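You operate a simulated robot arm through the tools that you are given. There is no shell and no other tool. Be economical: measure what you need, move in short steps, check, and stop when the job is done.

Carry out the task below with a simulated two-armed robot. There is one attempt and no reset: what you move stays moved.

JOB
Shut the spout shutter, turn the small green wheel to FAST and brush the white patch off the round mat.
Fine: use the yellow brush and put it back; the mugs stay empty. Set down upright: yellow round brush. What is to be rubbed or washed off counts as gone when no trace of it is left.

It is judged by the outcome, as a careful person would: the job done as asked, and still so three seconds after it is handed in. It fails if anything else is knocked over, pushed out of place, dropped, spilled or broken.

ROBOT AND FRAMES
Two 7-joint arms with two-finger parallel grippers on one trunk, on a base that drives. Base frame: it is fixed to the floor where the robot stands at the start and does not move with it; the origin is under the middle of the robot, x ahead of it, y to its left, z up. Units: cm, degrees, N and s.
The left shoulder is at the start at [7, 13, 123.7], the right one opposite. With the tool pointing down near the work surface each hand reaches from about 10 to 48 cm from the robot's upright axis, wherever it stands, measured 20 degrees to its own side. Places, roughly: red pad [50, -80, 90]; round mat [50, -40, 80]; small green wheel [60, -60, 90]; spout shutter [50, -10, 110]. Payload 1.57 kg a hand.
Tool frame (each hand has its own): the origin (TCP) lies between the finger pads and is the grasp point; the fingertips stand 3 cm ahead of it; z points along the fingers, y is the line along which they close. Largest opening 8 cm; finger width 1.7, thickness 1.2; the body of the gripper, 4 by 8.2 cm, starts 8 cm behind the TCP.
Orientation is that of the tool frame in the base frame, as [roll, pitch, yaw] about the fixed x, y, z axes, in that order (R = Rz(yaw) Ry(pitch) Rx(roll)). With the fingers straight down and closing along the base's y, the tool's x points along the base's -x, its y along +y and its z along -z.

CONTROLS
- The arms move only by the tool play_rows. It takes "left_increments", "right_increments" or both (then of equal length, played together; a hand with none holds still); each is a list of rows, each a list of 7 numbers: the shift along the base's x, y, z in cm, then the turn, a rotation vector about the base's x, y, z in rad, then the opening, from 0 (shut) to 1 (fully open). In form: [[dx, dy, dz, rx, ry, rz, hand], ...]. A call has 1 to 20 rows; each row is the pose to reach, as a shift and turn from the pose commanded when the call began. A row lasts 0.2 s, in which the tool goes at most 5 cm and 8.6 degrees; a call with a longer step from one row to the next is refused whole, and so is a gripper value outside its range. A pose out of reach is approached as far as the arm can. The call stops where the force on the tool passes 50 N (or 10 N more than at its start, if that is more) or the arm is blocked; 0.2 s more then pass. The fingers move at their own pace (about 10.8 cm/s each) and stop on an object; they squeeze with about 41 N. The grip force told is the motor's: it shows also when the fingers shut on nothing. Time passes only in rows, and 0.2 s behind the last, so rows that repeat a pose let the fingers close. It gives the time, the measured TCP pose, the force on the tool (base axes), the opening and the grip force at its end, in the units of the frame above (readings bear some noise), with the torque about the TCP (base axes, N m) and any sound that the robot's microphone picked up.
- Cameras (640 x 400 px; columns grow to the right, rows downward): "scene" is now at [11.83, -4.3, 146.41]; the picture's right is [-0.71, -0.71, 0.00], its down [-0.48, 0.48, -0.73] and it looks along [0.52, -0.52, -0.68] (base axes); focal length 282 px, centre (320, 200). "left" rides on the left gripper at [7.2, 0.7, -12.2] in its tool frame; the picture's right is [-0.09, 1.00, 0.00], its down [-0.84, -0.08, -0.54] and it looks along [-0.54, -0.05, 0.84] (tool axes); focal length 238 px, centre (320, 200). "right" rides on the right gripper at [7.2, -0.7, -12.2] in its tool frame; the picture's right is [0.09, 1.00, 0.00], its down [-0.84, 0.08, -0.54] and it looks along [-0.54, 0.05, 0.84] (tool axes); focal length 238 px, centre (320, 200). There is no depth. A picture from a camera that has moved, and an enlarged one, comes with that camera's place and axes in the base frame and with its lens. The place of the scene camera against the robot may be out by one fixed shift of up to 2.5 cm in any direction.
- snapshot(camera): a new picture of that camera. It takes no simulated time.
- slide_trunk(by): slides the trunk up (or, below 0, down) by that many cm; the arms and the scene camera ride with it, the base frame stays. It gives what a move gives, with no picture.
- base_move(legs): drives the robot by 1 to 6 legs, each [ahead, left, turn to the left] in cm, cm and degrees, along the robot's own axes; the way and the turn of a leg run together, so that a leg with both is an arc; at most 150 cm and 180 degrees a leg. The arms and the cameras ride along, it lands a little off, and it stops where it bumps. It gives what a move gives.
- head_to(pan, tilt): turns the head with the scene camera to pan (to the left, within 86 degrees either way) and tilt (down, from -29 to 69), counted from straight ahead of the robot. It gives what a move gives.
- enlarge(camera, box): a new picture of the part [left, top, right, bottom] of that camera's present view, enlarged. It takes no simulated time.
- job_done(): hands the job in; it is judged then, once.

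Work in short steps. Places have to be worked out from the pictures, the camera data and where the tool is seen: move nearer, look again, correct. Check each grasp and each placing, and mend what went wrong. You have 120 turns and 108 pictures in all, those below and enlarged ones among them. Open the grippers and draw the arms clear of the work before you hand the job in, unless the task says otherwise; then end with one line.

The tools are called after "Request:" as a command line: name --argument value ..., lists and objects as JSON in quotes. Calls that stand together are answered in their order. play_rows: Moves the arms, as the interface text tells. Its arguments: {"type":"object","properties":{"left_increments":{"type":"array","items":{"type":"array","items":{"type":"number"}}},"right_increments":{"type":"array","items":{"type":"array","items":{"type":"number"}}}},"required":[]} The other tools are called the same way: slide_trunk (by) slides the trunk up or down; base_move (legs) drives the base; head_to (pan, tilt) turns the head that bears the scene camera; snapshot (camera) takes a picture; enlarge (camera, box) takes an enlarged picture of a part of a camera's view; job_done () hands the job in.

At the start:

```text
time: 0.0
left_tcp_pos: [27.29, -5.38, 122.77]
left_orientation: [179.9, 0.0, -180.0]
left_contact_force: [-0.2, 0.8, -0.6]
left_torque: [0.01, 0.0, -0.01]
left_opening: 7.99
left_finger_force: 0.1
right_tcp_pos: [21.42, -29.7, 125.16]
right_orientation: [-180.0, 0.1, 179.9]
right_contact_force: [0.0, -0.2, 0.5]
right_torque: [0.0, -0.01, -0.01]
right_opening: 8.01
right_finger_force: 0.1
trunk travel left (down, up): [-87.5, 6.5]
robot x, y, heading: [0.13, 0.05, -0.2]
head pan, tilt: [-45.1, 42.7]
```

scene: 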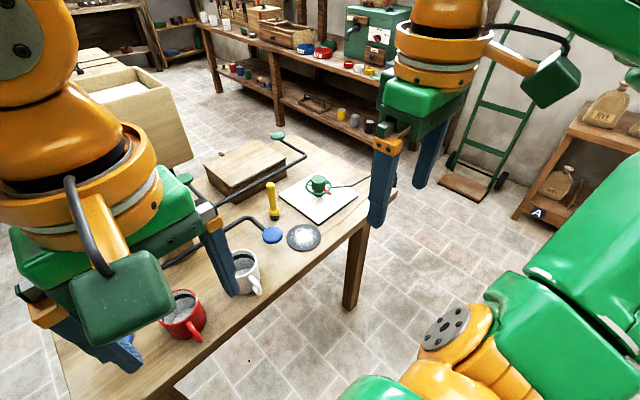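
right: 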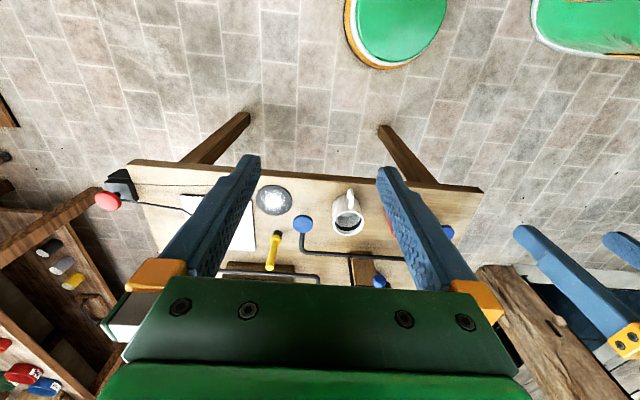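
left: 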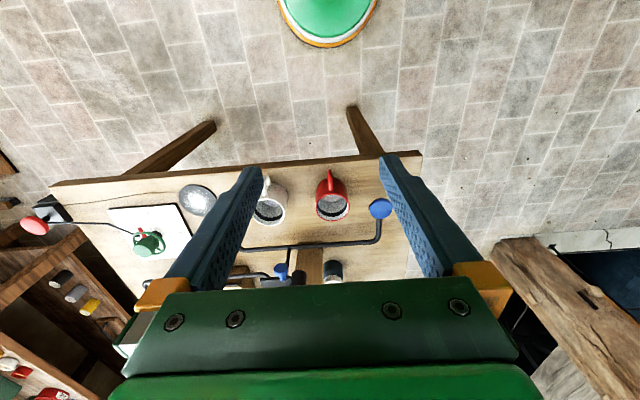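

The table lies ahead to the right, partly hidden by the arms. I turn the head to see it from other angles first.

Request:
head_to --pan -25 --tilt 40

Request:
snapshot --camera "scene"

Request:
enlarge --camera "left" --box '[20, 140, 440, 300]'

```text
time: 0.8
left_tcp_pos: [27.26, -5.32, 122.61]
left_orientation: [179.9, 0.0, -180.0]
left_contact_force: [0.5, -0.4, 0.2]
left_torque: [0.02, 0.02, 0.02]
left_opening: 7.99
left_finger_force: 0.0
right_tcp_pos: [21.53, -29.69, 125.27]
right_orientation: [180.0, 0.0, 179.9]
right_contact_force: [0.4, -0.6, -0.3]
right_torque: [-0.01, -0.03, 0.01]
right_opening: 7.99
right_finger_force: 0.1
trunk travel left (down, up): [-87.5, 6.5]
robot x, y, heading: [-0.19, -0.0, -0.3]
head pan, tilt: [-25.0, 40.0]
```

```text
104 pictures are left
camera scene: at [13.66, -2.02, 146.81], right [-0.42, -0.91, 0.0], down [-0.58, 0.27, -0.77], along [0.69, -0.32, -0.64], focal length 282 px, centre (320, 200)
```

scene: 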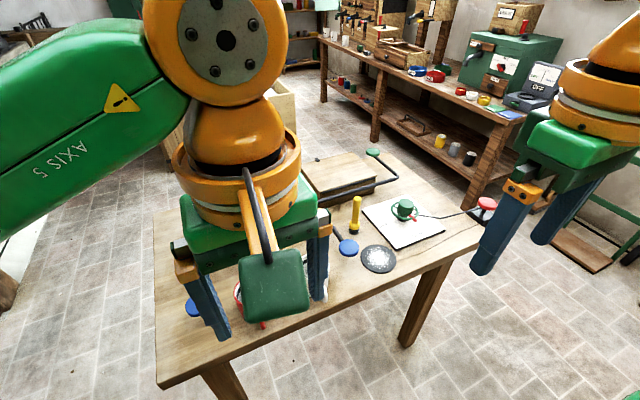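

```text
1.52 times, centred on (230, 220) of left
camera zoom: at [20.08, -4.59, 134.91], right [0.09, 1.0, 0.0], down [0.84, -0.08, 0.54], along [0.54, -0.05, -0.84], focal length 363 px, centre (457, 170)
```

zoom: 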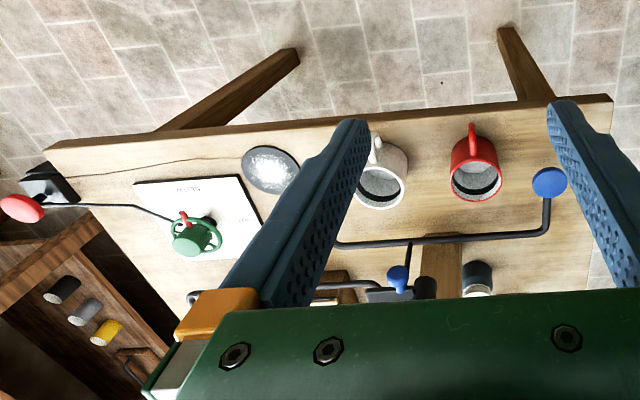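

The left hand blocks the view of the spout. I move it aside to the left and back.

Request:
play_rows --left_increments '[[-1, 4.5, 0, 0, 0, 0, 1], [-2, 9, 0, 0, 0, 0, 1], [-3, 13.5, 0, 0, 0, 0, 1], [-4, 18, 0, 0, 0, 0, 1], [-5, 22.5, 0, 0, 0, 0, 1], [-6, 27, 0, 0, 0, 0, 1], [-6, 30, 0, 0, 0, 0, 1]]'

Request:
snapshot --camera "scene"

```text
time: 2.4
left_tcp_pos: [21.46, 24.49, 122.47]
left_orientation: [-179.9, 0.1, 179.8]
left_contact_force: [0.0, 0.4, 0.9]
left_torque: [0.01, 0.01, 0.0]
left_opening: 8.01
left_finger_force: 0.1
right_tcp_pos: [21.39, -29.56, 125.18]
right_orientation: [-180.0, 0.2, 179.9]
right_contact_force: [-1.0, -0.9, 0.0]
right_torque: [0.01, 0.01, -0.02]
right_opening: 8.0
right_finger_force: 0.0
trunk travel left (down, up): [-87.5, 6.5]
robot x, y, heading: [-0.28, 0.13, -0.1]
head pan, tilt: [-25.0, 40.0]
```

```text
102 pictures are left
camera scene: at [13.58, -1.92, 146.82], right [-0.42, -0.91, 0.0], down [-0.58, 0.27, -0.77], along [0.69, -0.32, -0.64], focal length 282 px, centre (320, 200)
```

scene: 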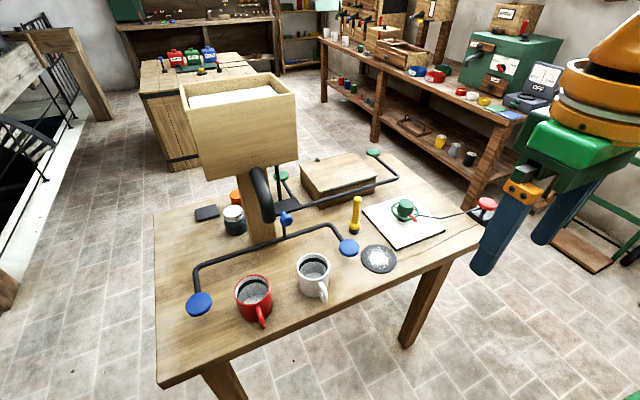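

Request:
enlarge --camera "scene" --box '[170, 60, 410, 210]'

Request:
enlarge --camera "scene" --box '[270, 140, 510, 290]'

Request:
enlarge --camera "scene" --box '[150, 180, 390, 330]'

```text
2.67 times, centred on (290, 135) of scene
camera zoom: at [13.58, -1.92, 146.82], right [-0.42, -0.91, 0.0], down [-0.58, 0.27, -0.77], along [0.69, -0.32, -0.64], focal length 752 px, centre (400, 373)
```

zoom: 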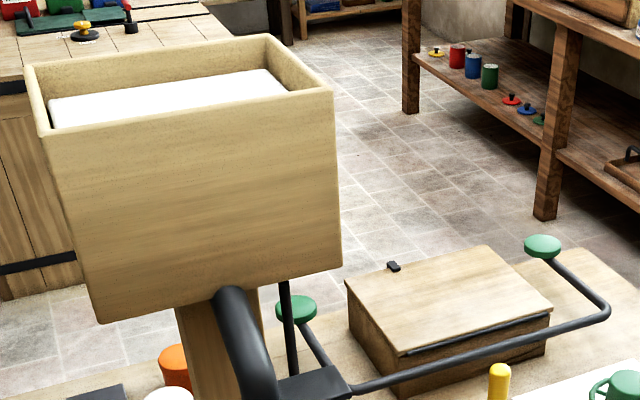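

```text
2.67 times, centred on (390, 215) of scene
camera zoom: at [13.58, -1.92, 146.82], right [-0.42, -0.91, 0.0], down [-0.58, 0.27, -0.77], along [0.69, -0.32, -0.64], focal length 752 px, centre (133, 160)
```

zoom: 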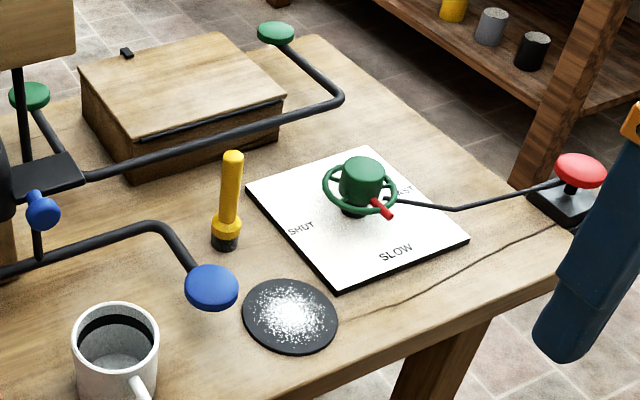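

```text
2.67 times, centred on (270, 255) of scene
camera zoom: at [13.58, -1.92, 146.82], right [-0.42, -0.91, 0.0], down [-0.58, 0.27, -0.77], along [0.69, -0.32, -0.64], focal length 752 px, centre (453, 53)
```

zoom: 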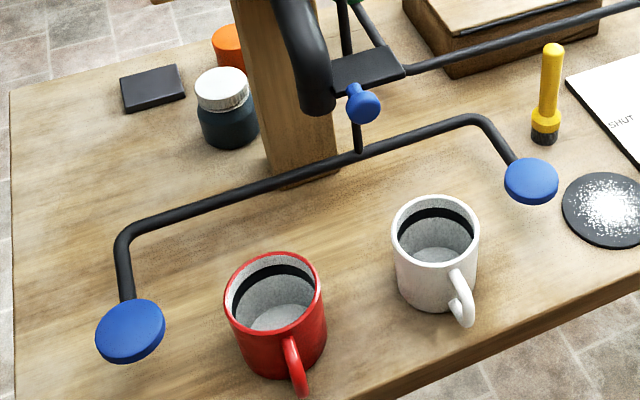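

The shutter (black plate with blue knob) sits near [52,-12,108], mugs underneath at about x 54, table edge at x ≈ 47. I lower the trunk for a side view of the mechanism.

Request:
slide_trunk --by -32

Request:
head_to --pan -12 --tilt 15

Request:
snapshot --camera "scene"

```text
time: 5.6
left_tcp_pos: [21.64, 24.45, 90.52]
left_orientation: [-179.9, 0.0, 180.0]
left_contact_force: [-0.4, -1.2, 0.2]
left_torque: [0.0, 0.01, 0.01]
left_opening: 8.01
left_finger_force: 0.2
right_tcp_pos: [21.52, -29.69, 93.31]
right_orientation: [-180.0, 0.1, 179.8]
right_contact_force: [-0.5, 0.3, -0.1]
right_torque: [0.02, 0.0, 0.02]
right_opening: 7.99
right_finger_force: 0.0
trunk travel left (down, up): [-55.5, 38.5]
robot x, y, heading: [-0.18, 0.13, -0.2]
head pan, tilt: [-25.0, 40.0]
```

```text
time: 6.5
left_tcp_pos: [21.67, 24.44, 90.58]
left_orientation: [180.0, 0.1, -180.0]
left_contact_force: [-0.2, 0.5, -0.7]
left_torque: [0.02, -0.03, 0.01]
left_opening: 8.0
left_finger_force: 0.0
right_tcp_pos: [21.37, -29.62, 93.37]
right_orientation: [180.0, 0.1, 179.9]
right_contact_force: [0.2, 0.4, 0.5]
right_torque: [0.01, 0.0, 0.01]
right_opening: 8.02
right_finger_force: 0.0
trunk travel left (down, up): [-55.5, 38.5]
robot x, y, heading: [-0.23, -0.42, -0.2]
head pan, tilt: [-12.0, 15.0]
```

```text
98 pictures are left
camera scene: at [15.09, -0.36, 118.76], right [-0.21, -0.98, 0.0], down [-0.25, 0.05, -0.97], along [0.94, -0.2, -0.26], focal length 282 px, centre (320, 200)
```

scene: 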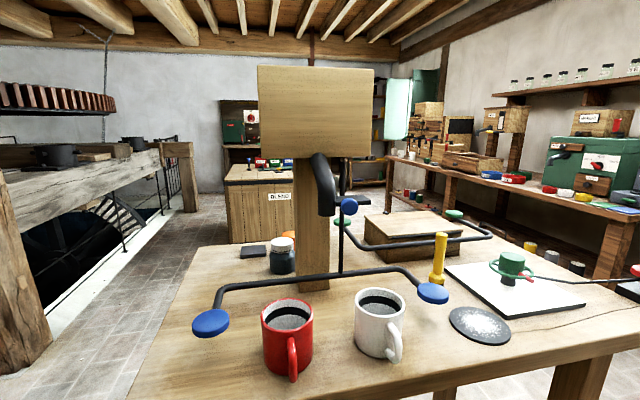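

Request:
enlarge --camera "scene" --box '[180, 140, 500, 340]'

Request:
enlarge --camera "scene" --box '[280, 150, 400, 225]'

```text
2.00 times, centred on (340, 240) of scene
camera zoom: at [15.09, -0.36, 118.76], right [-0.21, -0.98, 0.0], down [-0.25, 0.05, -0.97], along [0.94, -0.2, -0.26], focal length 564 px, centre (280, 120)
```

zoom: 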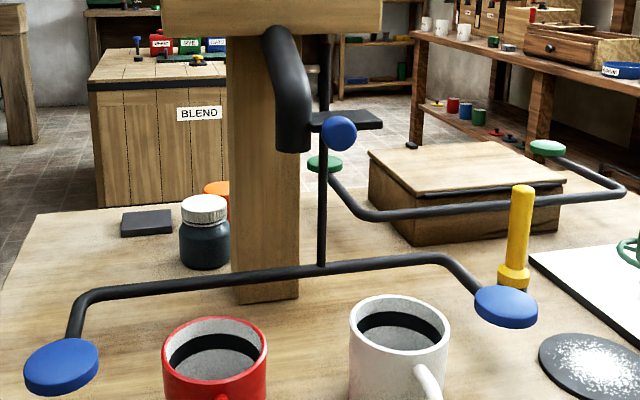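

```text
5.33 times, centred on (340, 188) of scene
camera zoom: at [15.09, -0.36, 118.76], right [-0.21, -0.98, 0.0], down [-0.25, 0.05, -0.97], along [0.94, -0.2, -0.26], focal length 1505 px, centre (213, 267)
```

zoom: 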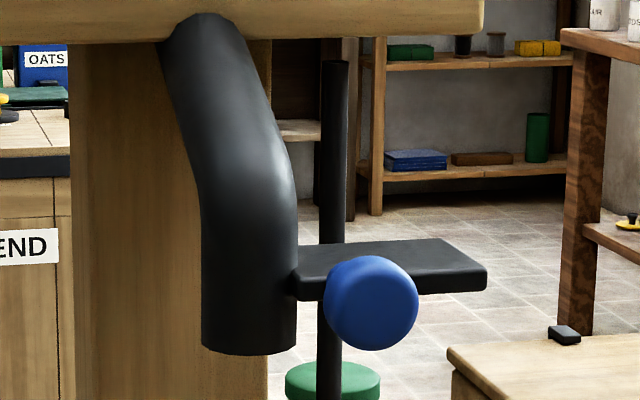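

The shutter is a slide plate with a blue knob at the spout's side; the bars with blue/green pads need understanding. I drive right along the table to view it from another side.

Request:
base_move --legs '[[0, -35, 0]]'

Request:
head_to --pan 20 --tilt 18

Request:
snapshot --camera "scene"

```text
time: 8.7
left_tcp_pos: [21.71, -10.28, 90.49]
left_orientation: [179.9, 0.0, 179.6]
left_contact_force: [0.1, 0.9, 0.1]
left_torque: [-0.01, -0.02, 0.01]
left_opening: 7.99
left_finger_force: 0.0
right_tcp_pos: [21.14, -64.38, 93.23]
right_orientation: [180.0, 0.1, 179.6]
right_contact_force: [0.6, -0.7, 0.0]
right_torque: [0.02, 0.01, 0.0]
right_opening: 7.98
right_finger_force: 0.1
trunk travel left (down, up): [-55.5, 38.5]
robot x, y, heading: [-0.14, -34.63, -0.5]
head pan, tilt: [-12.0, 15.0]
```

```text
time: 9.7
left_tcp_pos: [21.6, -10.34, 90.51]
left_orientation: [-180.0, -0.1, 179.6]
left_contact_force: [-0.3, 0.1, -0.4]
left_torque: [-0.01, 0.01, -0.01]
left_opening: 8.0
left_finger_force: 0.1
right_tcp_pos: [21.26, -64.44, 93.24]
right_orientation: [180.0, 0.0, 179.7]
right_contact_force: [-0.3, 0.5, 0.1]
right_torque: [0.03, 0.02, -0.02]
right_opening: 8.01
right_finger_force: 0.0
trunk travel left (down, up): [-55.5, 38.5]
robot x, y, heading: [-0.14, -34.65, -0.3]
head pan, tilt: [20.0, 18.0]
```

```text
95 pictures are left
camera scene: at [14.64, -29.93, 118.28], right [0.34, -0.94, 0.0], down [-0.29, -0.1, -0.95], along [0.9, 0.32, -0.31], focal length 282 px, centre (320, 200)
```

scene: 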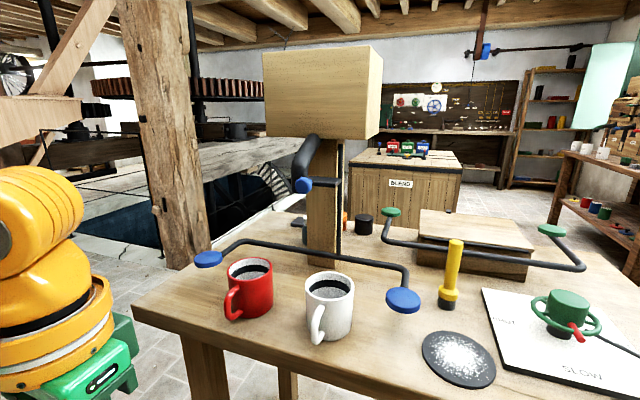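

Request:
enlarge --camera "scene" --box '[180, 120, 420, 270]'

Request:
enlarge --camera "scene" --box '[360, 190, 640, 365]'

```text
2.67 times, centred on (300, 195) of scene
camera zoom: at [14.64, -29.93, 118.28], right [0.34, -0.94, 0.0], down [-0.29, -0.1, -0.95], along [0.9, 0.32, -0.31], focal length 752 px, centre (373, 213)
```

zoom: 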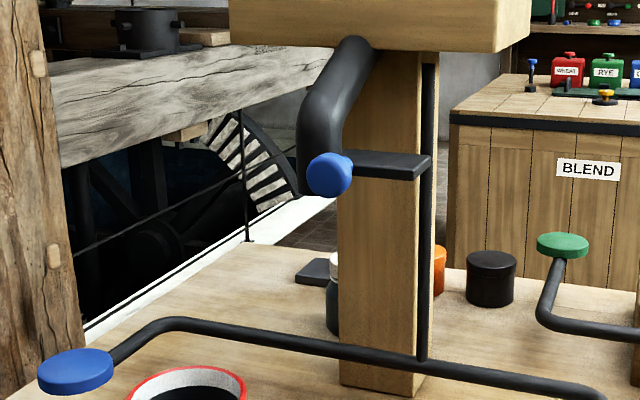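

```text
2.29 times, centred on (500, 278) of scene
camera zoom: at [14.64, -29.93, 118.28], right [0.34, -0.94, 0.0], down [-0.29, -0.1, -0.95], along [0.9, 0.32, -0.31], focal length 645 px, centre (-91, 23)
```

zoom: 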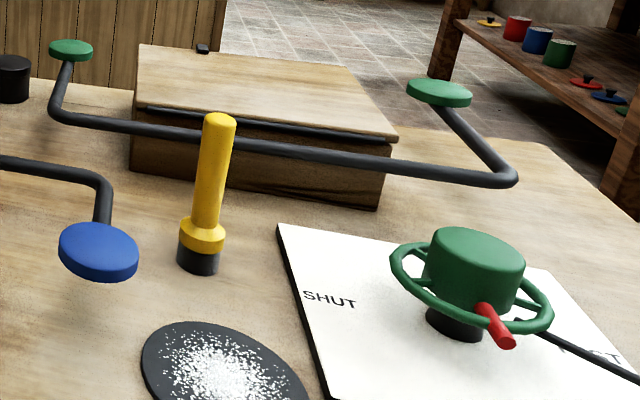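

Triangulated: knob ≈ [54,-13,107], spout mouth ≈ [58,-11,104]; green bar belongs to the box. I raise the trunk and drive closer to look at the plate with the left hand camera.

Request:
slide_trunk --by 30

Request:
base_move --legs '[[12, 5, 0]]'

Request:
head_to --pan 15 --tilt 42

Request:
snapshot --camera "scene"

Request:
snapshot --camera "left"

```text
time: 12.7
left_tcp_pos: [21.79, -10.22, 120.44]
left_orientation: [-180.0, 0.0, 179.6]
left_contact_force: [-0.3, 0.6, 0.1]
left_torque: [0.02, 0.01, 0.0]
left_opening: 8.02
left_finger_force: 0.0
right_tcp_pos: [21.25, -64.37, 123.22]
right_orientation: [180.0, 0.1, 179.6]
right_contact_force: [0.1, 0.1, -0.1]
right_torque: [0.01, 0.02, 0.0]
right_opening: 8.01
right_finger_force: 0.0
trunk travel left (down, up): [-85.5, 8.5]
robot x, y, heading: [-0.26, -34.63, -0.5]
head pan, tilt: [20.0, 18.0]
```

```text
time: 14.0
left_tcp_pos: [33.2, -5.47, 120.7]
left_orientation: [179.9, 0.2, 179.7]
left_contact_force: [0.8, -0.7, 0.0]
left_torque: [0.0, 0.0, -0.02]
left_opening: 7.97
left_finger_force: 0.1
right_tcp_pos: [32.79, -59.64, 123.29]
right_orientation: [179.8, 0.3, 179.5]
right_contact_force: [-0.3, 0.2, -0.6]
right_torque: [0.04, -0.02, -0.02]
right_opening: 8.02
right_finger_force: 0.1
trunk travel left (down, up): [-85.5, 8.5]
robot x, y, heading: [11.72, -29.2, -0.1]
head pan, tilt: [20.0, 18.0]
```

```text
time: 14.9
left_tcp_pos: [33.59, -5.18, 120.44]
left_orientation: [-179.9, 0.0, 179.7]
left_contact_force: [0.3, -0.8, 0.6]
left_torque: [0.01, 0.01, -0.01]
left_opening: 7.99
left_finger_force: 0.0
right_tcp_pos: [33.19, -59.43, 123.28]
right_orientation: [-179.9, 0.1, 179.6]
right_contact_force: [0.6, 0.0, 0.1]
right_torque: [0.0, 0.05, 0.0]
right_opening: 8.0
right_finger_force: 0.1
trunk travel left (down, up): [-85.5, 8.5]
robot x, y, heading: [11.69, -29.59, -0.1]
head pan, tilt: [15.0, 42.0]
```

```text
92 pictures are left
camera scene: at [25.97, -25.87, 144.52], right [0.25, -0.97, 0.0], down [-0.65, -0.17, -0.74], along [0.72, 0.19, -0.67], focal length 282 px, centre (320, 200)
```

scene: 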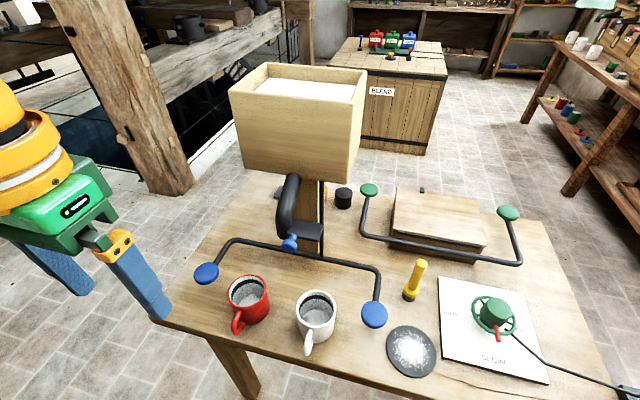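

```text
91 pictures are left
camera left: at [26.48, -4.44, 132.7], right [0.1, 1.0, 0.0], down [0.84, -0.08, 0.54], along [0.54, -0.05, -0.84], focal length 238 px, centre (320, 200)
```

left: 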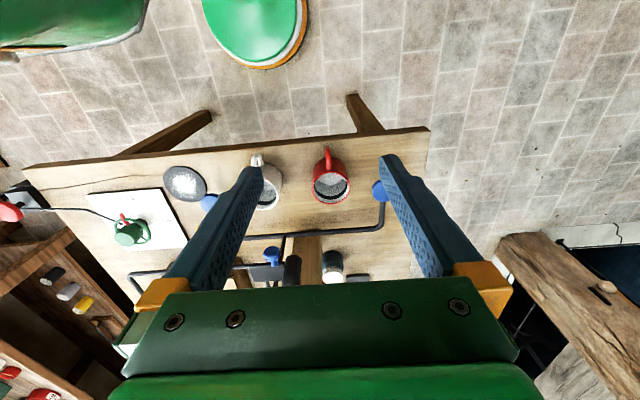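

Request:
enlarge --camera "scene" --box '[230, 160, 390, 260]'

Request:
enlarge --camera "left" --box '[220, 200, 380, 300]'

Request:
enlarge --camera "scene" --box '[430, 270, 590, 390]'

```text
4.00 times, centred on (310, 210) of scene
camera zoom: at [25.97, -25.87, 144.52], right [0.25, -0.97, 0.0], down [-0.65, -0.17, -0.74], along [0.72, 0.19, -0.67], focal length 1128 px, centre (360, 160)
```

zoom: 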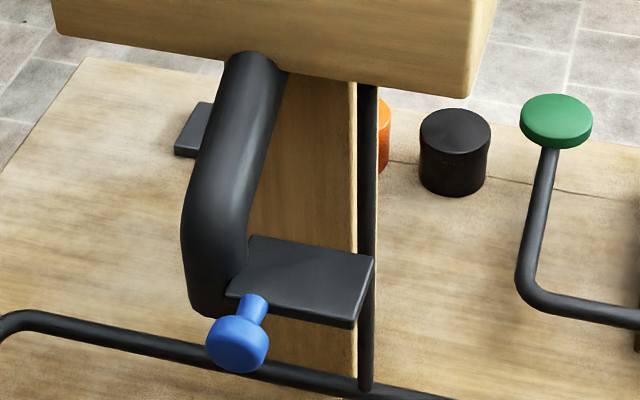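

```text
4.00 times, centred on (300, 250) of left
camera zoom: at [26.48, -4.44, 132.7], right [0.1, 1.0, 0.0], down [0.84, -0.08, 0.54], along [0.54, -0.05, -0.84], focal length 953 px, centre (400, 0)
```

zoom: 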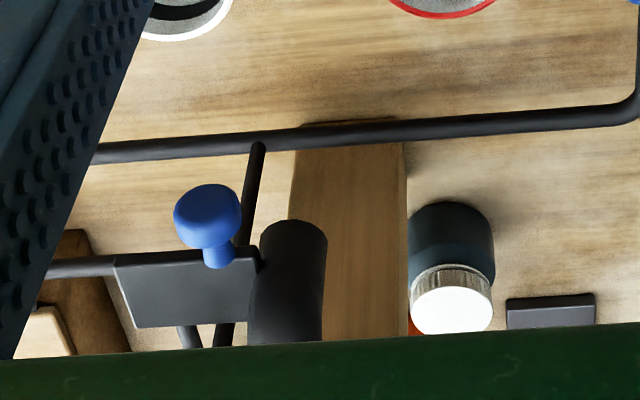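

```text
3.33 times, centred on (510, 330) of scene
camera zoom: at [25.97, -25.87, 144.52], right [0.25, -0.97, 0.0], down [-0.65, -0.17, -0.74], along [0.72, 0.19, -0.67], focal length 940 px, centre (-313, -233)
```

zoom: 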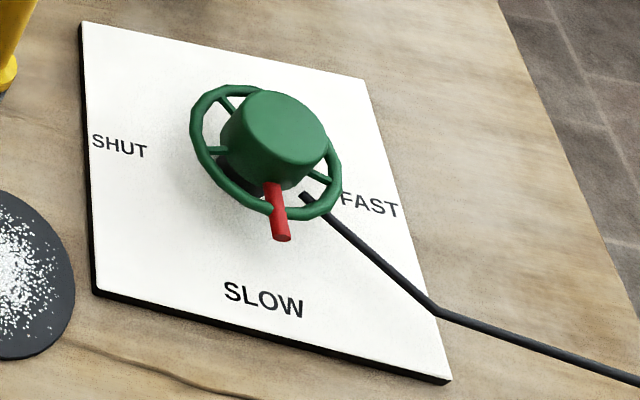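

The plate evidently slides sideways (+y) into the spout by its blue knob. I bring the left hand, tilted forward, near the knob and look.

Request:
play_rows --left_increments '[[2, -1.5, -1, 0, -0.12, 0, 0.7], [4, -3, -2, 0, -0.24, 0, 0.7], [6, -4.5, -4, 0, -0.36, 0, 0.7], [8, -6, -6, 0, -0.48, 0, 0.7], [10, -7.5, -8, 0, -0.6, 0, 0.7], [12, -8, -8.5, 0, -0.6, 0, 0.7]]'

Request:
snapshot --camera "left"

Request:
enlarge --camera "scene" --box '[160, 130, 400, 280]'

```text
time: 16.3
left_tcp_pos: [46.28, -13.51, 112.09]
left_orientation: [179.7, 34.3, 179.6]
left_contact_force: [0.4, -0.5, 0.4]
left_torque: [0.0, -0.01, 0.02]
left_opening: 5.61
left_finger_force: 0.1
left hand out of reach, approached as far as the arm can: row 5, 6
right_tcp_pos: [33.14, -59.44, 123.19]
right_orientation: [-180.0, 0.1, 179.6]
right_contact_force: [-0.7, 0.1, 0.1]
right_torque: [-0.01, -0.01, -0.01]
right_opening: 7.99
right_finger_force: 0.1
trunk travel left (down, up): [-85.5, 8.5]
robot x, y, heading: [11.61, -29.73, -0.5]
head pan, tilt: [15.0, 42.0]
```

```text
87 pictures are left
camera left: at [33.46, -12.62, 118.14], right [0.08, 1.0, 0.05], down [0.39, -0.08, 0.92], along [0.92, -0.05, -0.39], focal length 238 px, centre (320, 200)
```

left: 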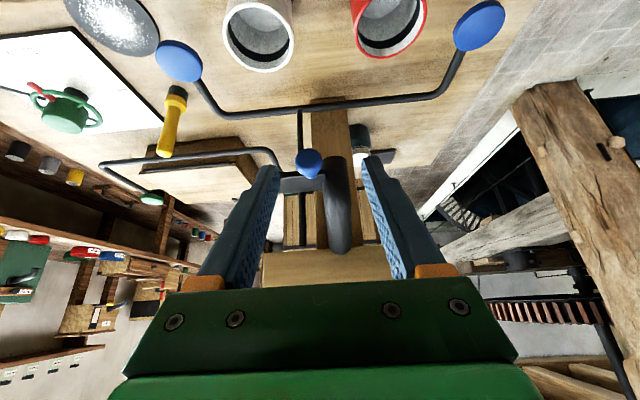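

```text
2.67 times, centred on (280, 205) of scene
camera zoom: at [25.95, -25.93, 144.52], right [0.25, -0.97, 0.0], down [-0.65, -0.17, -0.74], along [0.72, 0.19, -0.67], focal length 752 px, centre (427, 187)
```

zoom: 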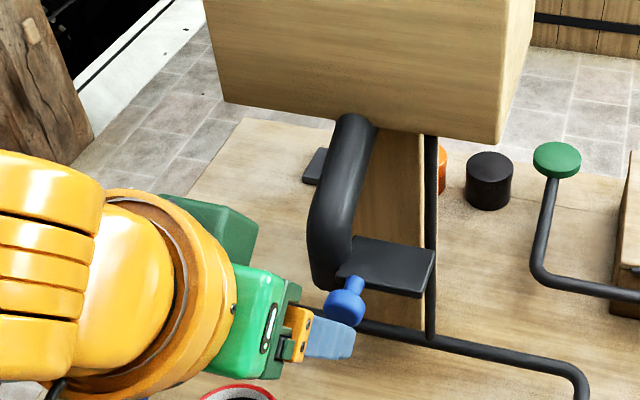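

Nearly at arm's limit, so I retract the hand slightly and drive the base 8 cm closer.

Request:
play_rows --left_increments '[[-3, 0, 0, 0, 0, 0, 0.7], [-6, 0, 0, 0, 0, 0, 0.7]]'

Request:
base_move --legs '[[8, 0, 0]]'

Request:
snapshot --camera "left"

```text
time: 16.9
left_tcp_pos: [44.21, -13.95, 114.98]
left_orientation: [179.8, 34.3, 179.5]
left_contact_force: [0.2, -0.6, 0.6]
left_torque: [-0.02, 0.01, 0.0]
left_opening: 5.61
left_finger_force: 0.0
left hand out of reach, approached as far as the arm can: row 1, 2
right_tcp_pos: [33.06, -59.38, 123.1]
right_orientation: [-180.0, 0.2, 179.6]
right_contact_force: [1.0, 0.0, -1.1]
right_torque: [-0.01, -0.01, -0.02]
right_opening: 8.01
right_finger_force: 0.1
trunk travel left (down, up): [-85.5, 8.5]
robot x, y, heading: [11.67, -29.38, -0.5]
head pan, tilt: [15.0, 42.0]
```

```text
time: 17.9
left_tcp_pos: [51.46, -13.99, 115.25]
left_orientation: [179.7, 34.5, 179.5]
left_contact_force: [0.1, 0.7, -0.7]
left_torque: [-0.01, -0.04, -0.01]
left_opening: 5.58
left_finger_force: 0.1
right_tcp_pos: [40.21, -59.52, 123.39]
right_orientation: [180.0, 0.5, 179.6]
right_contact_force: [-0.8, -0.3, 0.6]
right_torque: [0.02, -0.04, 0.0]
right_opening: 7.98
right_finger_force: 0.1
trunk travel left (down, up): [-85.5, 8.5]
robot x, y, heading: [19.53, -29.83, -0.6]
head pan, tilt: [15.0, 42.0]
```

```text
85 pictures are left
camera left: at [38.58, -13.16, 121.18], right [0.08, 1.0, 0.06], down [0.38, -0.08, 0.92], along [0.92, -0.05, -0.38], focal length 238 px, centre (320, 200)
```

left: 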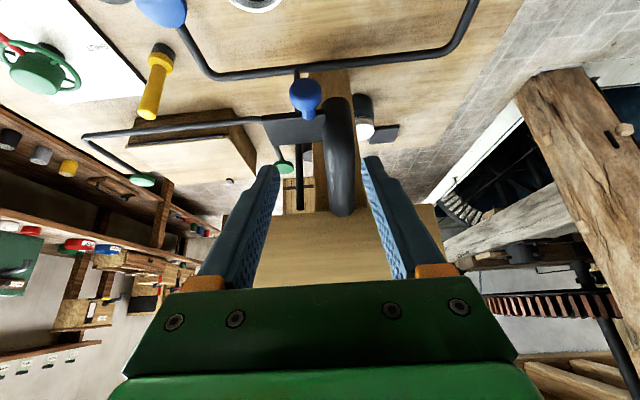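

Knob triangulated from hand camera at ≈[53.8,-14.75,105.4]. I step down partway and check the pose response.

Request:
play_rows --left_increments '[[0, -0.7, -2.5, 0, 0, 0, 0.7], [0, -0.7, -5, 0, 0, 0, 0.7]]'

Request:
snapshot --camera "left"

```text
time: 18.5
left_tcp_pos: [53.86, -15.29, 111.05]
left_orientation: [179.7, 34.2, 179.5]
left_contact_force: [-0.2, -0.2, 0.8]
left_torque: [-0.02, -0.03, 0.01]
left_opening: 5.62
left_finger_force: 0.0
left hand out of reach, approached as far as the arm can: row 1, 2
right_tcp_pos: [40.7, -59.56, 123.39]
right_orientation: [180.0, 0.2, 179.7]
right_contact_force: [-1.3, 0.0, 0.9]
right_torque: [-0.01, -0.03, 0.02]
right_opening: 8.02
right_finger_force: 0.1
trunk travel left (down, up): [-85.5, 8.5]
robot x, y, heading: [19.22, -29.56, -0.7]
head pan, tilt: [15.0, 42.0]
```

```text
84 pictures are left
camera left: at [41.12, -14.52, 116.97], right [0.08, 1.0, 0.06], down [0.38, -0.08, 0.92], along [0.92, -0.05, -0.39], focal length 238 px, centre (320, 200)
```

left: 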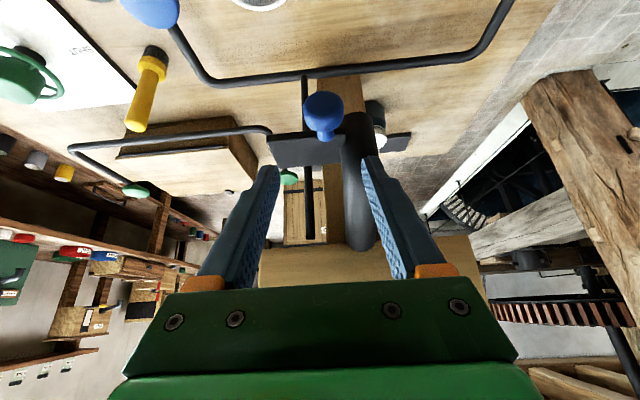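

The arm is folded too close here; I back the base 8 cm so the arm can reach out instead.

Request:
base_move --legs '[[-8, 0, 0]]'

Request:
play_rows --left_increments '[[0, 0, -2, 0, 0, 0, 0.7]]'

```text
time: 19.6
left_tcp_pos: [47.26, -15.39, 110.61]
left_orientation: [179.7, 33.8, 179.5]
left_contact_force: [0.0, 0.0, -0.1]
left_torque: [0.02, 0.02, -0.01]
left_opening: 5.58
left_finger_force: 0.0
right_tcp_pos: [34.02, -59.41, 123.08]
right_orientation: [179.9, -0.3, 179.6]
right_contact_force: [0.1, 0.7, 0.6]
right_torque: [-0.01, 0.09, 0.01]
right_opening: 7.99
right_finger_force: 0.1
trunk travel left (down, up): [-85.5, 8.5]
robot x, y, heading: [11.81, -29.76, -0.7]
head pan, tilt: [15.0, 42.0]
```

```text
time: 20.0
left_tcp_pos: [46.98, -15.45, 109.2]
left_orientation: [179.7, 34.0, 179.5]
left_contact_force: [-0.7, -0.3, -0.4]
left_torque: [-0.01, 0.01, 0.01]
left_opening: 5.61
left_finger_force: 0.0
left hand out of reach, approached as far as the arm can: row 1
right_tcp_pos: [33.19, -59.52, 123.25]
right_orientation: [180.0, 0.2, 179.4]
right_contact_force: [0.3, 0.1, -1.0]
right_torque: [-0.01, -0.02, 0.01]
right_opening: 7.99
right_finger_force: 0.1
trunk travel left (down, up): [-85.5, 8.5]
robot x, y, heading: [11.91, -29.61, -0.3]
head pan, tilt: [15.0, 42.0]
```

Request:
play_rows --left_increments '[[3, 0, 0, 0, 0, 0, 0.7], [5, 0, 0, 0, 0, 0, 0.7]]'

```text
time: 20.6
left_tcp_pos: [52.14, -15.67, 108.91]
left_orientation: [179.7, 34.1, 179.5]
left_contact_force: [-0.3, -0.2, -0.4]
left_torque: [-0.03, -0.04, 0.01]
left_opening: 5.61
left_finger_force: 0.0
right_tcp_pos: [33.23, -59.56, 123.18]
right_orientation: [180.0, 0.0, 179.5]
right_contact_force: [0.2, 0.1, 0.8]
right_torque: [0.0, -0.03, -0.01]
right_opening: 7.99
right_finger_force: 0.0
trunk travel left (down, up): [-85.5, 8.5]
robot x, y, heading: [12.05, -29.2, -0.6]
head pan, tilt: [15.0, 42.0]
```

In reach now. I descend so the open fingers straddle the knob.

Request:
play_rows --left_increments '[[0, 0.9, -0.5, 0, 0, 0, 0.7], [0.2, 0.9, -2, 0, 0, 0, 0.7], [0.4, 0.9, -3, 0, 0, 0, 0.7]]'

Request:
snapshot --camera "left"

Request:
enlarge --camera "scene" --box '[160, 150, 400, 300]'

```text
time: 21.4
left_tcp_pos: [52.58, -14.32, 105.98]
left_orientation: [179.7, 34.2, 179.4]
left_contact_force: [1.1, -0.4, 0.1]
left_torque: [-0.02, 0.0, 0.01]
left_opening: 5.61
left_finger_force: 0.2
right_tcp_pos: [33.35, -59.43, 123.12]
right_orientation: [-179.9, 0.2, 179.5]
right_contact_force: [0.3, 0.2, -1.1]
right_torque: [-0.01, 0.0, 0.02]
right_opening: 8.01
right_finger_force: 0.0
trunk travel left (down, up): [-85.5, 8.5]
robot x, y, heading: [11.74, -29.23, -0.3]
head pan, tilt: [15.0, 42.0]
```

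```text
83 pictures are left
camera left: at [39.76, -13.7, 112.06], right [0.08, 0.99, 0.06], down [0.39, -0.08, 0.92], along [0.92, -0.05, -0.39], focal length 238 px, centre (320, 200)
```

left: 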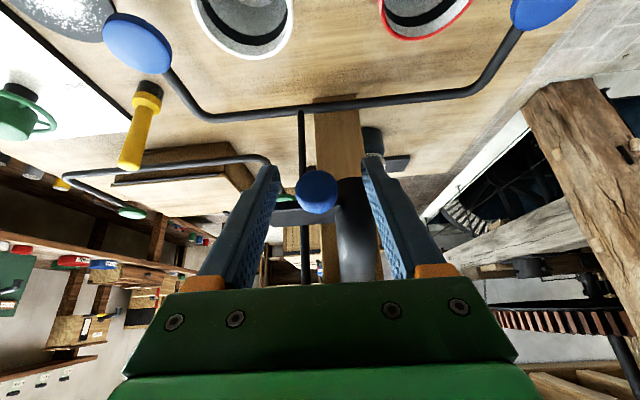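

```text
2.67 times, centred on (280, 225) of scene
camera zoom: at [26.05, -25.96, 144.52], right [0.25, -0.97, 0.0], down [-0.65, -0.17, -0.74], along [0.72, 0.19, -0.67], focal length 752 px, centre (427, 133)
```

zoom: 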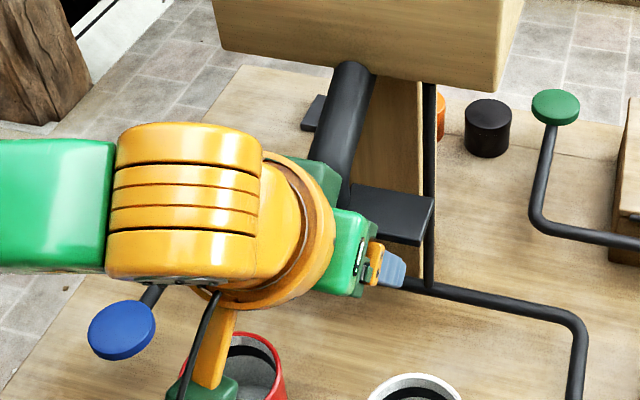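

The knob sits between the fingers as predicted. Close the gripper on it.

Request:
play_rows --left_increments '[[0, -0.2, -0.2, 0, 0, 0, 0.4], [0, -0.2, -0.3, 0, 0, 0, 0.2], [0, -0.2, -0.3, 0, 0, 0, 0.2], [0, -0.2, -0.3, 0, 0, 0, 0.2]]'

Request:
snapshot --camera "left"

```text
time: 22.4
left_tcp_pos: [52.52, -14.76, 105.9]
left_orientation: [179.8, 34.3, 179.5]
left_contact_force: [4.1, 2.0, 12.6]
left_torque: [-0.08, -0.07, 0.02]
left_opening: 2.58
left_finger_force: 36.4
right_tcp_pos: [33.16, -59.49, 123.24]
right_orientation: [-180.0, 0.0, 179.6]
right_contact_force: [-0.6, 0.4, 0.6]
right_torque: [0.03, 0.03, 0.02]
right_opening: 8.0
right_finger_force: 0.1
trunk travel left (down, up): [-85.5, 8.5]
robot x, y, heading: [11.99, -29.55, -0.3]
head pan, tilt: [15.0, 42.0]
```

```text
81 pictures are left
camera left: at [39.7, -13.92, 111.87], right [0.08, 1.0, 0.06], down [0.38, -0.08, 0.92], along [0.92, -0.05, -0.39], focal length 238 px, centre (320, 200)
```

left: 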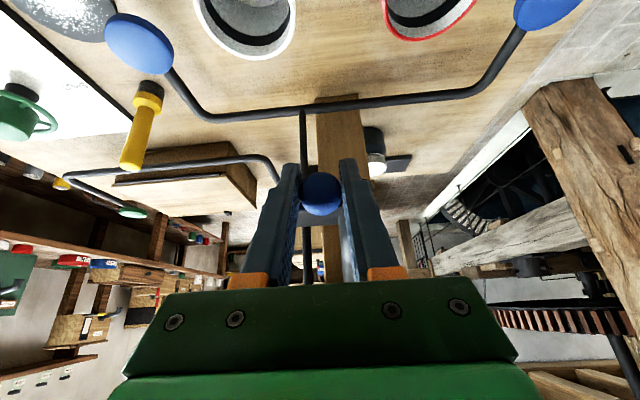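

Gripped (2.6 cm). Slide +y 2 cm and read the force.

Request:
play_rows --left_increments '[[0, 0.5, 0, 0, 0, 0, 0.2], [0, 1, 0, 0, 0, 0, 0.2], [0, 1.5, 0, 0, 0, 0, 0.2], [0, 2, 0, 0, 0, 0, 0.2]]'

Request:
enlarge --camera "scene" --box '[160, 150, 400, 300]'

```text
time: 23.4
left_tcp_pos: [52.43, -12.77, 105.87]
left_orientation: [179.6, 34.3, 179.5]
left_contact_force: [8.3, -1.0, 15.7]
left_torque: [-0.07, -0.64, 0.05]
left_opening: 2.55
left_finger_force: 37.2
right_tcp_pos: [33.25, -59.71, 123.24]
right_orientation: [179.9, 0.0, 179.5]
right_contact_force: [0.3, -0.4, -0.4]
right_torque: [0.03, -0.01, 0.03]
right_opening: 7.98
right_finger_force: 0.0
trunk travel left (down, up): [-85.5, 8.5]
robot x, y, heading: [11.86, -29.79, -0.4]
head pan, tilt: [15.0, 42.0]
```

```text
2.67 times, centred on (280, 225) of scene
camera zoom: at [26.06, -26.14, 144.53], right [0.25, -0.97, 0.0], down [-0.65, -0.17, -0.74], along [0.72, 0.19, -0.67], focal length 752 px, centre (427, 133)
```

zoom: 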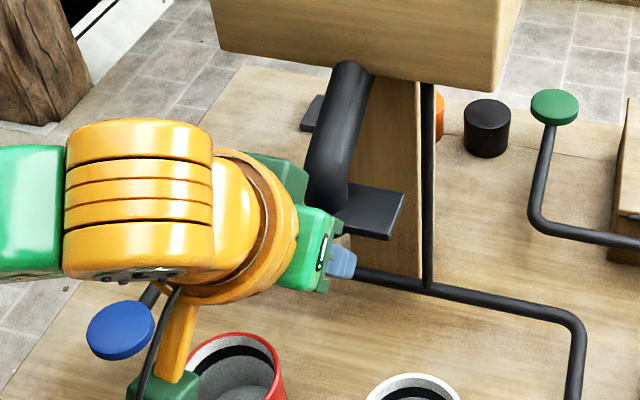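

It slides freely into the spout. Continue in +y until it stops.

Request:
play_rows --left_increments '[[0, 0.5, 0.2, 0, 0, 0, 0.2], [0, 1, 0.2, 0, 0, 0, 0.2], [0, 1.5, 0.2, 0, 0, 0, 0.2], [0, 2, 0.2, 0, 0, 0, 0.2], [0, 2.5, 0.2, 0, 0, 0, 0.2], [0, 3, 0.2, 0, 0, 0, 0.2], [0, 3.5, 0.2, 0, 0, 0, 0.2], [0, 4, 0.2, 0, 0, 0, 0.2]]'

Request:
enlarge --camera "scene" --box '[160, 150, 400, 300]'

```text
time: 25.1
left_tcp_pos: [52.57, -10.76, 105.88]
left_orientation: [-179.9, 33.6, 178.2]
left_contact_force: [0.9, -27.3, -5.4]
left_torque: [-0.25, 0.16, -0.32]
left_opening: 2.56
left_finger_force: 36.6
right_tcp_pos: [33.22, -60.43, 123.1]
right_orientation: [179.6, 0.0, 179.2]
right_contact_force: [0.0, -0.6, -0.2]
right_torque: [-0.02, 0.01, -0.01]
right_opening: 7.99
right_finger_force: 0.0
trunk travel left (down, up): [-85.5, 8.5]
robot x, y, heading: [11.94, -29.46, -0.8]
head pan, tilt: [15.0, 42.0]
stopped in row 8 (left hand): the force on the tool passed its limit at 54 N (the readings are from after the stop); the commanded pose is now the measured one
```

```text
2.67 times, centred on (280, 225) of scene
camera zoom: at [26.23, -27.05, 144.56], right [0.25, -0.97, -0.01], down [-0.65, -0.16, -0.74], along [0.72, 0.19, -0.67], focal length 752 px, centre (427, 133)
```

zoom: 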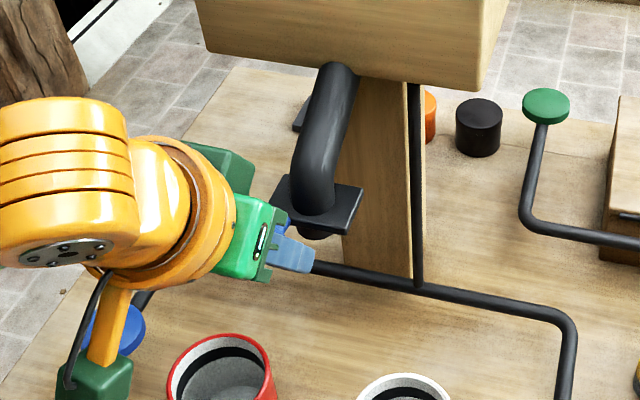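

The plate now sits centred under the spout and hit its stop: shut. Release and back away along the fingers.

Request:
play_rows --left_increments '[[0, 0, 0, 0, 0, 0, 0.5], [0, 0, 0, 0, 0, 0, 0.6], [-1, 0, 2, 0, 0, 0, 0.6], [-2, 0, 6, 0, 0, 0, 0.6], [-3, 2, 10, 0, 0, 0, 0.6], [-4, 6, 13, 0, 0, 0, 0.6], [-6, 10, 14, 0, 0, 0, 0.6]]'

Request:
enlarge --camera "scene" --box '[160, 150, 400, 300]'

```text
refused: row 6 steps farther than a row can; nothing moved
```

```text
2.67 times, centred on (280, 225) of scene
camera zoom: at [26.23, -27.05, 144.56], right [0.25, -0.97, -0.01], down [-0.65, -0.16, -0.74], along [0.72, 0.19, -0.67], focal length 752 px, centre (427, 133)
```

zoom: 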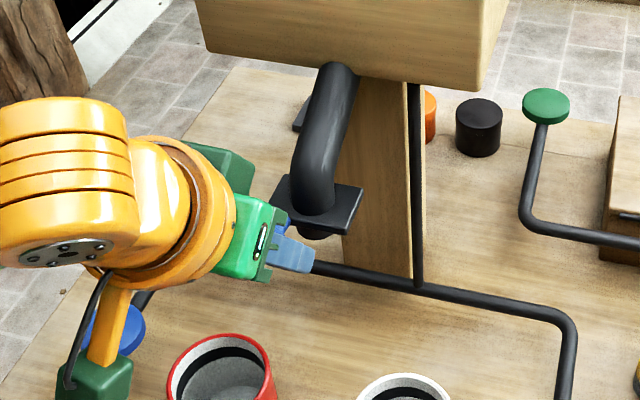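

One step was too long; I repeat the release with smaller steps.

Request:
play_rows --left_increments '[[0, 0, 0, 0, 0, 0, 0.5], [0, 0, 0, 0, 0, 0, 0.6], [-1, 0, 2, 0, 0, 0, 0.6], [-2, 0, 5, 0, 0, 0, 0.6], [-3, 1, 9, 0, 0, 0, 0.6], [-4, 4, 11, 0, 0, 0, 0.6], [-5, 8, 12, 0, 0, 0, 0.6]]'

Request:
enlarge --camera "scene" --box '[160, 150, 400, 300]'

```text
time: 26.7
left_tcp_pos: [46.96, -1.19, 117.65]
left_orientation: [-179.9, 33.8, 178.9]
left_contact_force: [0.5, -0.5, -0.6]
left_torque: [-0.02, -0.04, -0.02]
left_opening: 4.79
left_finger_force: 0.1
right_tcp_pos: [32.99, -59.34, 123.35]
right_orientation: [-180.0, 0.2, 179.4]
right_contact_force: [-0.5, 0.6, 0.0]
right_torque: [-0.03, -0.04, 0.01]
right_opening: 7.99
right_finger_force: 0.0
trunk travel left (down, up): [-85.5, 8.5]
robot x, y, heading: [12.15, -29.55, -0.4]
head pan, tilt: [15.0, 42.0]
```

```text
2.67 times, centred on (280, 225) of scene
camera zoom: at [25.78, -25.75, 144.54], right [0.25, -0.97, 0.0], down [-0.65, -0.17, -0.74], along [0.72, 0.18, -0.67], focal length 752 px, centre (427, 133)
```

zoom: 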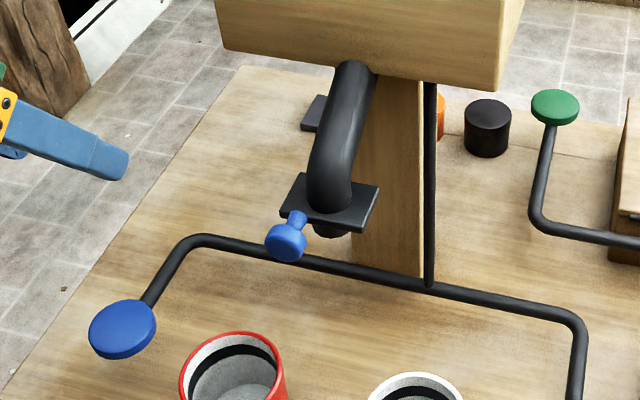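

Shutter closed, mugs untouched. Now I fold the left hand back (upright, nearer the body) before driving to the brush (≈[63.6,-38.9], height 82–95).

Request:
play_rows --left_increments '[[-2, 0, 1, 0, 0.12, 0, 0.6], [-4, 0, 2, 0, 0.24, 0, 0.6], [-6, 0, 3, 0, 0.36, 0, 0.6], [-8, 0, 4, 0, 0.48, 0, 0.6], [-11, 0, 5, 0, 0.59, 0, 0.6], [-13, 0, 5, 0, 0.59, 0, 0.6]]'

Request:
base_move --legs '[[7, 4, 0]]'

Request:
head_to --pan -25 --tilt 50

Request:
snapshot --camera "scene"

```text
time: 28.1
left_tcp_pos: [36.65, -3.54, 121.39]
left_orientation: [-179.4, -0.2, 179.2]
left_contact_force: [0.2, 0.1, 0.4]
left_torque: [0.01, -0.01, -0.01]
left_opening: 4.8
left_finger_force: 0.0
left hand out of reach, approached as far as the arm can: row 5, 6
right_tcp_pos: [33.03, -59.46, 123.1]
right_orientation: [179.9, 0.1, 179.4]
right_contact_force: [0.1, 0.0, 0.1]
right_torque: [-0.01, 0.04, 0.01]
right_opening: 7.98
right_finger_force: 0.0
trunk travel left (down, up): [-85.5, 8.5]
robot x, y, heading: [12.41, -29.64, -0.5]
head pan, tilt: [15.0, 42.0]
```

```text
time: 29.1
left_tcp_pos: [42.9, 0.05, 121.5]
left_orientation: [-179.6, 0.2, 179.2]
left_contact_force: [-0.2, -0.7, 0.7]
left_torque: [-0.02, -0.09, 0.0]
left_opening: 4.8
left_finger_force: 0.1
right_tcp_pos: [39.27, -55.99, 123.25]
right_orientation: [179.8, 0.5, 179.5]
right_contact_force: [-0.8, -0.5, -0.6]
right_torque: [0.02, -0.08, -0.01]
right_opening: 7.97
right_finger_force: 0.1
trunk travel left (down, up): [-85.5, 8.5]
robot x, y, heading: [18.99, -25.66, -0.6]
head pan, tilt: [15.0, 42.0]
```

```text
time: 30.2
left_tcp_pos: [43.7, 0.45, 121.29]
left_orientation: [-179.4, -0.2, 179.2]
left_contact_force: [0.2, 0.0, 0.7]
left_torque: [-0.05, 0.0, 0.01]
left_opening: 4.76
left_finger_force: 0.0
right_tcp_pos: [40.11, -55.55, 123.23]
right_orientation: [180.0, 0.0, 179.4]
right_contact_force: [0.1, -0.2, 0.0]
right_torque: [-0.01, 0.0, 0.01]
right_opening: 8.0
right_finger_force: 0.1
trunk travel left (down, up): [-85.5, 8.5]
robot x, y, heading: [18.95, -25.23, -0.8]
head pan, tilt: [-25.0, 50.0]
```

```text
76 pictures are left
camera scene: at [31.87, -27.4, 143.4], right [-0.43, -0.9, 0.0], down [-0.69, 0.33, -0.64], along [0.58, -0.28, -0.77], focal length 282 px, centre (320, 200)
```

scene: 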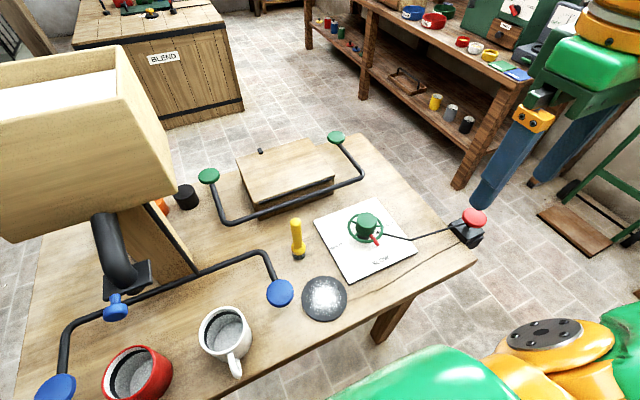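

Now move the right hand over the table between mat and brush, still high, and look through its camera.

Request:
play_rows --right_increments '[[2, 3.5, -1, 0, 0, 0, 0.7], [4, 7, -2, 0, 0, 0, 0.7], [6, 10.5, -4, 0, 0, 0, 0.7], [9, 14, -6, 0, 0, 0, 0.7], [11, 15.5, -9, 0, 0, 0, 0.7]]'

Request:
snapshot --camera "right"

```text
refused: row 4 steps farther than a row can; nothing moved
```

```text
75 pictures are left
camera right: at [32.91, -56.25, 135.41], right [-0.08, 1.0, 0.0], down [0.84, 0.07, 0.54], along [0.54, 0.04, -0.84], focal length 238 px, centre (320, 200)
```

right: 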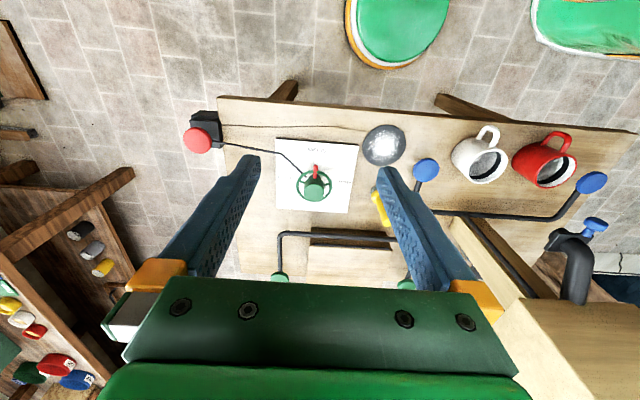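

Request:
play_rows --right_increments '[[2, 3, -1, 0, 0, 0, 0.7], [4, 6, -2, 0, 0, 0, 0.7], [6, 9, -4, 0, 0, 0, 0.7], [8, 12, -6, 0, 0, 0, 0.7], [10, 14.5, -8, 0, 0, 0, 0.7], [11, 15.5, -10, 0, 0, 0, 0.7]]'

Request:
snapshot --camera "right"

```text
time: 31.6
left_tcp_pos: [43.69, 0.48, 121.26]
left_orientation: [-179.4, -0.2, 179.2]
left_contact_force: [0.7, 0.0, 0.8]
left_torque: [-0.02, 0.03, -0.01]
left_opening: 4.82
left_finger_force: 0.2
right_tcp_pos: [51.37, -40.1, 113.11]
right_orientation: [-179.9, 0.1, 179.5]
right_contact_force: [-0.1, 0.3, -0.7]
right_torque: [0.02, 0.02, -0.01]
right_opening: 5.59
right_finger_force: 0.1
trunk travel left (down, up): [-85.5, 8.5]
robot x, y, heading: [18.95, -25.74, -0.5]
head pan, tilt: [-25.0, 50.0]
```

```text
74 pictures are left
camera right: at [44.03, -40.78, 125.31], right [-0.08, 1.0, 0.0], down [0.84, 0.07, 0.54], along [0.54, 0.04, -0.84], focal length 238 px, centre (320, 200)
```

right: 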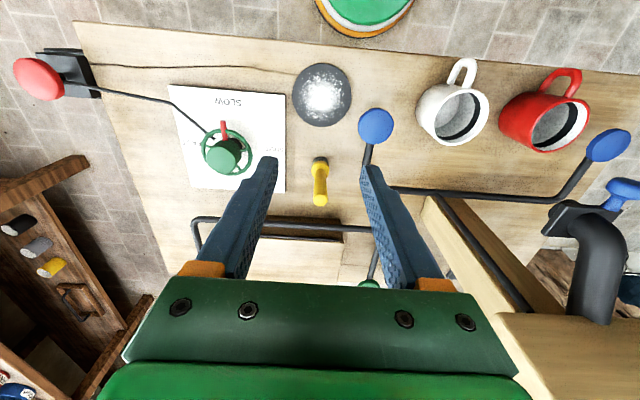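

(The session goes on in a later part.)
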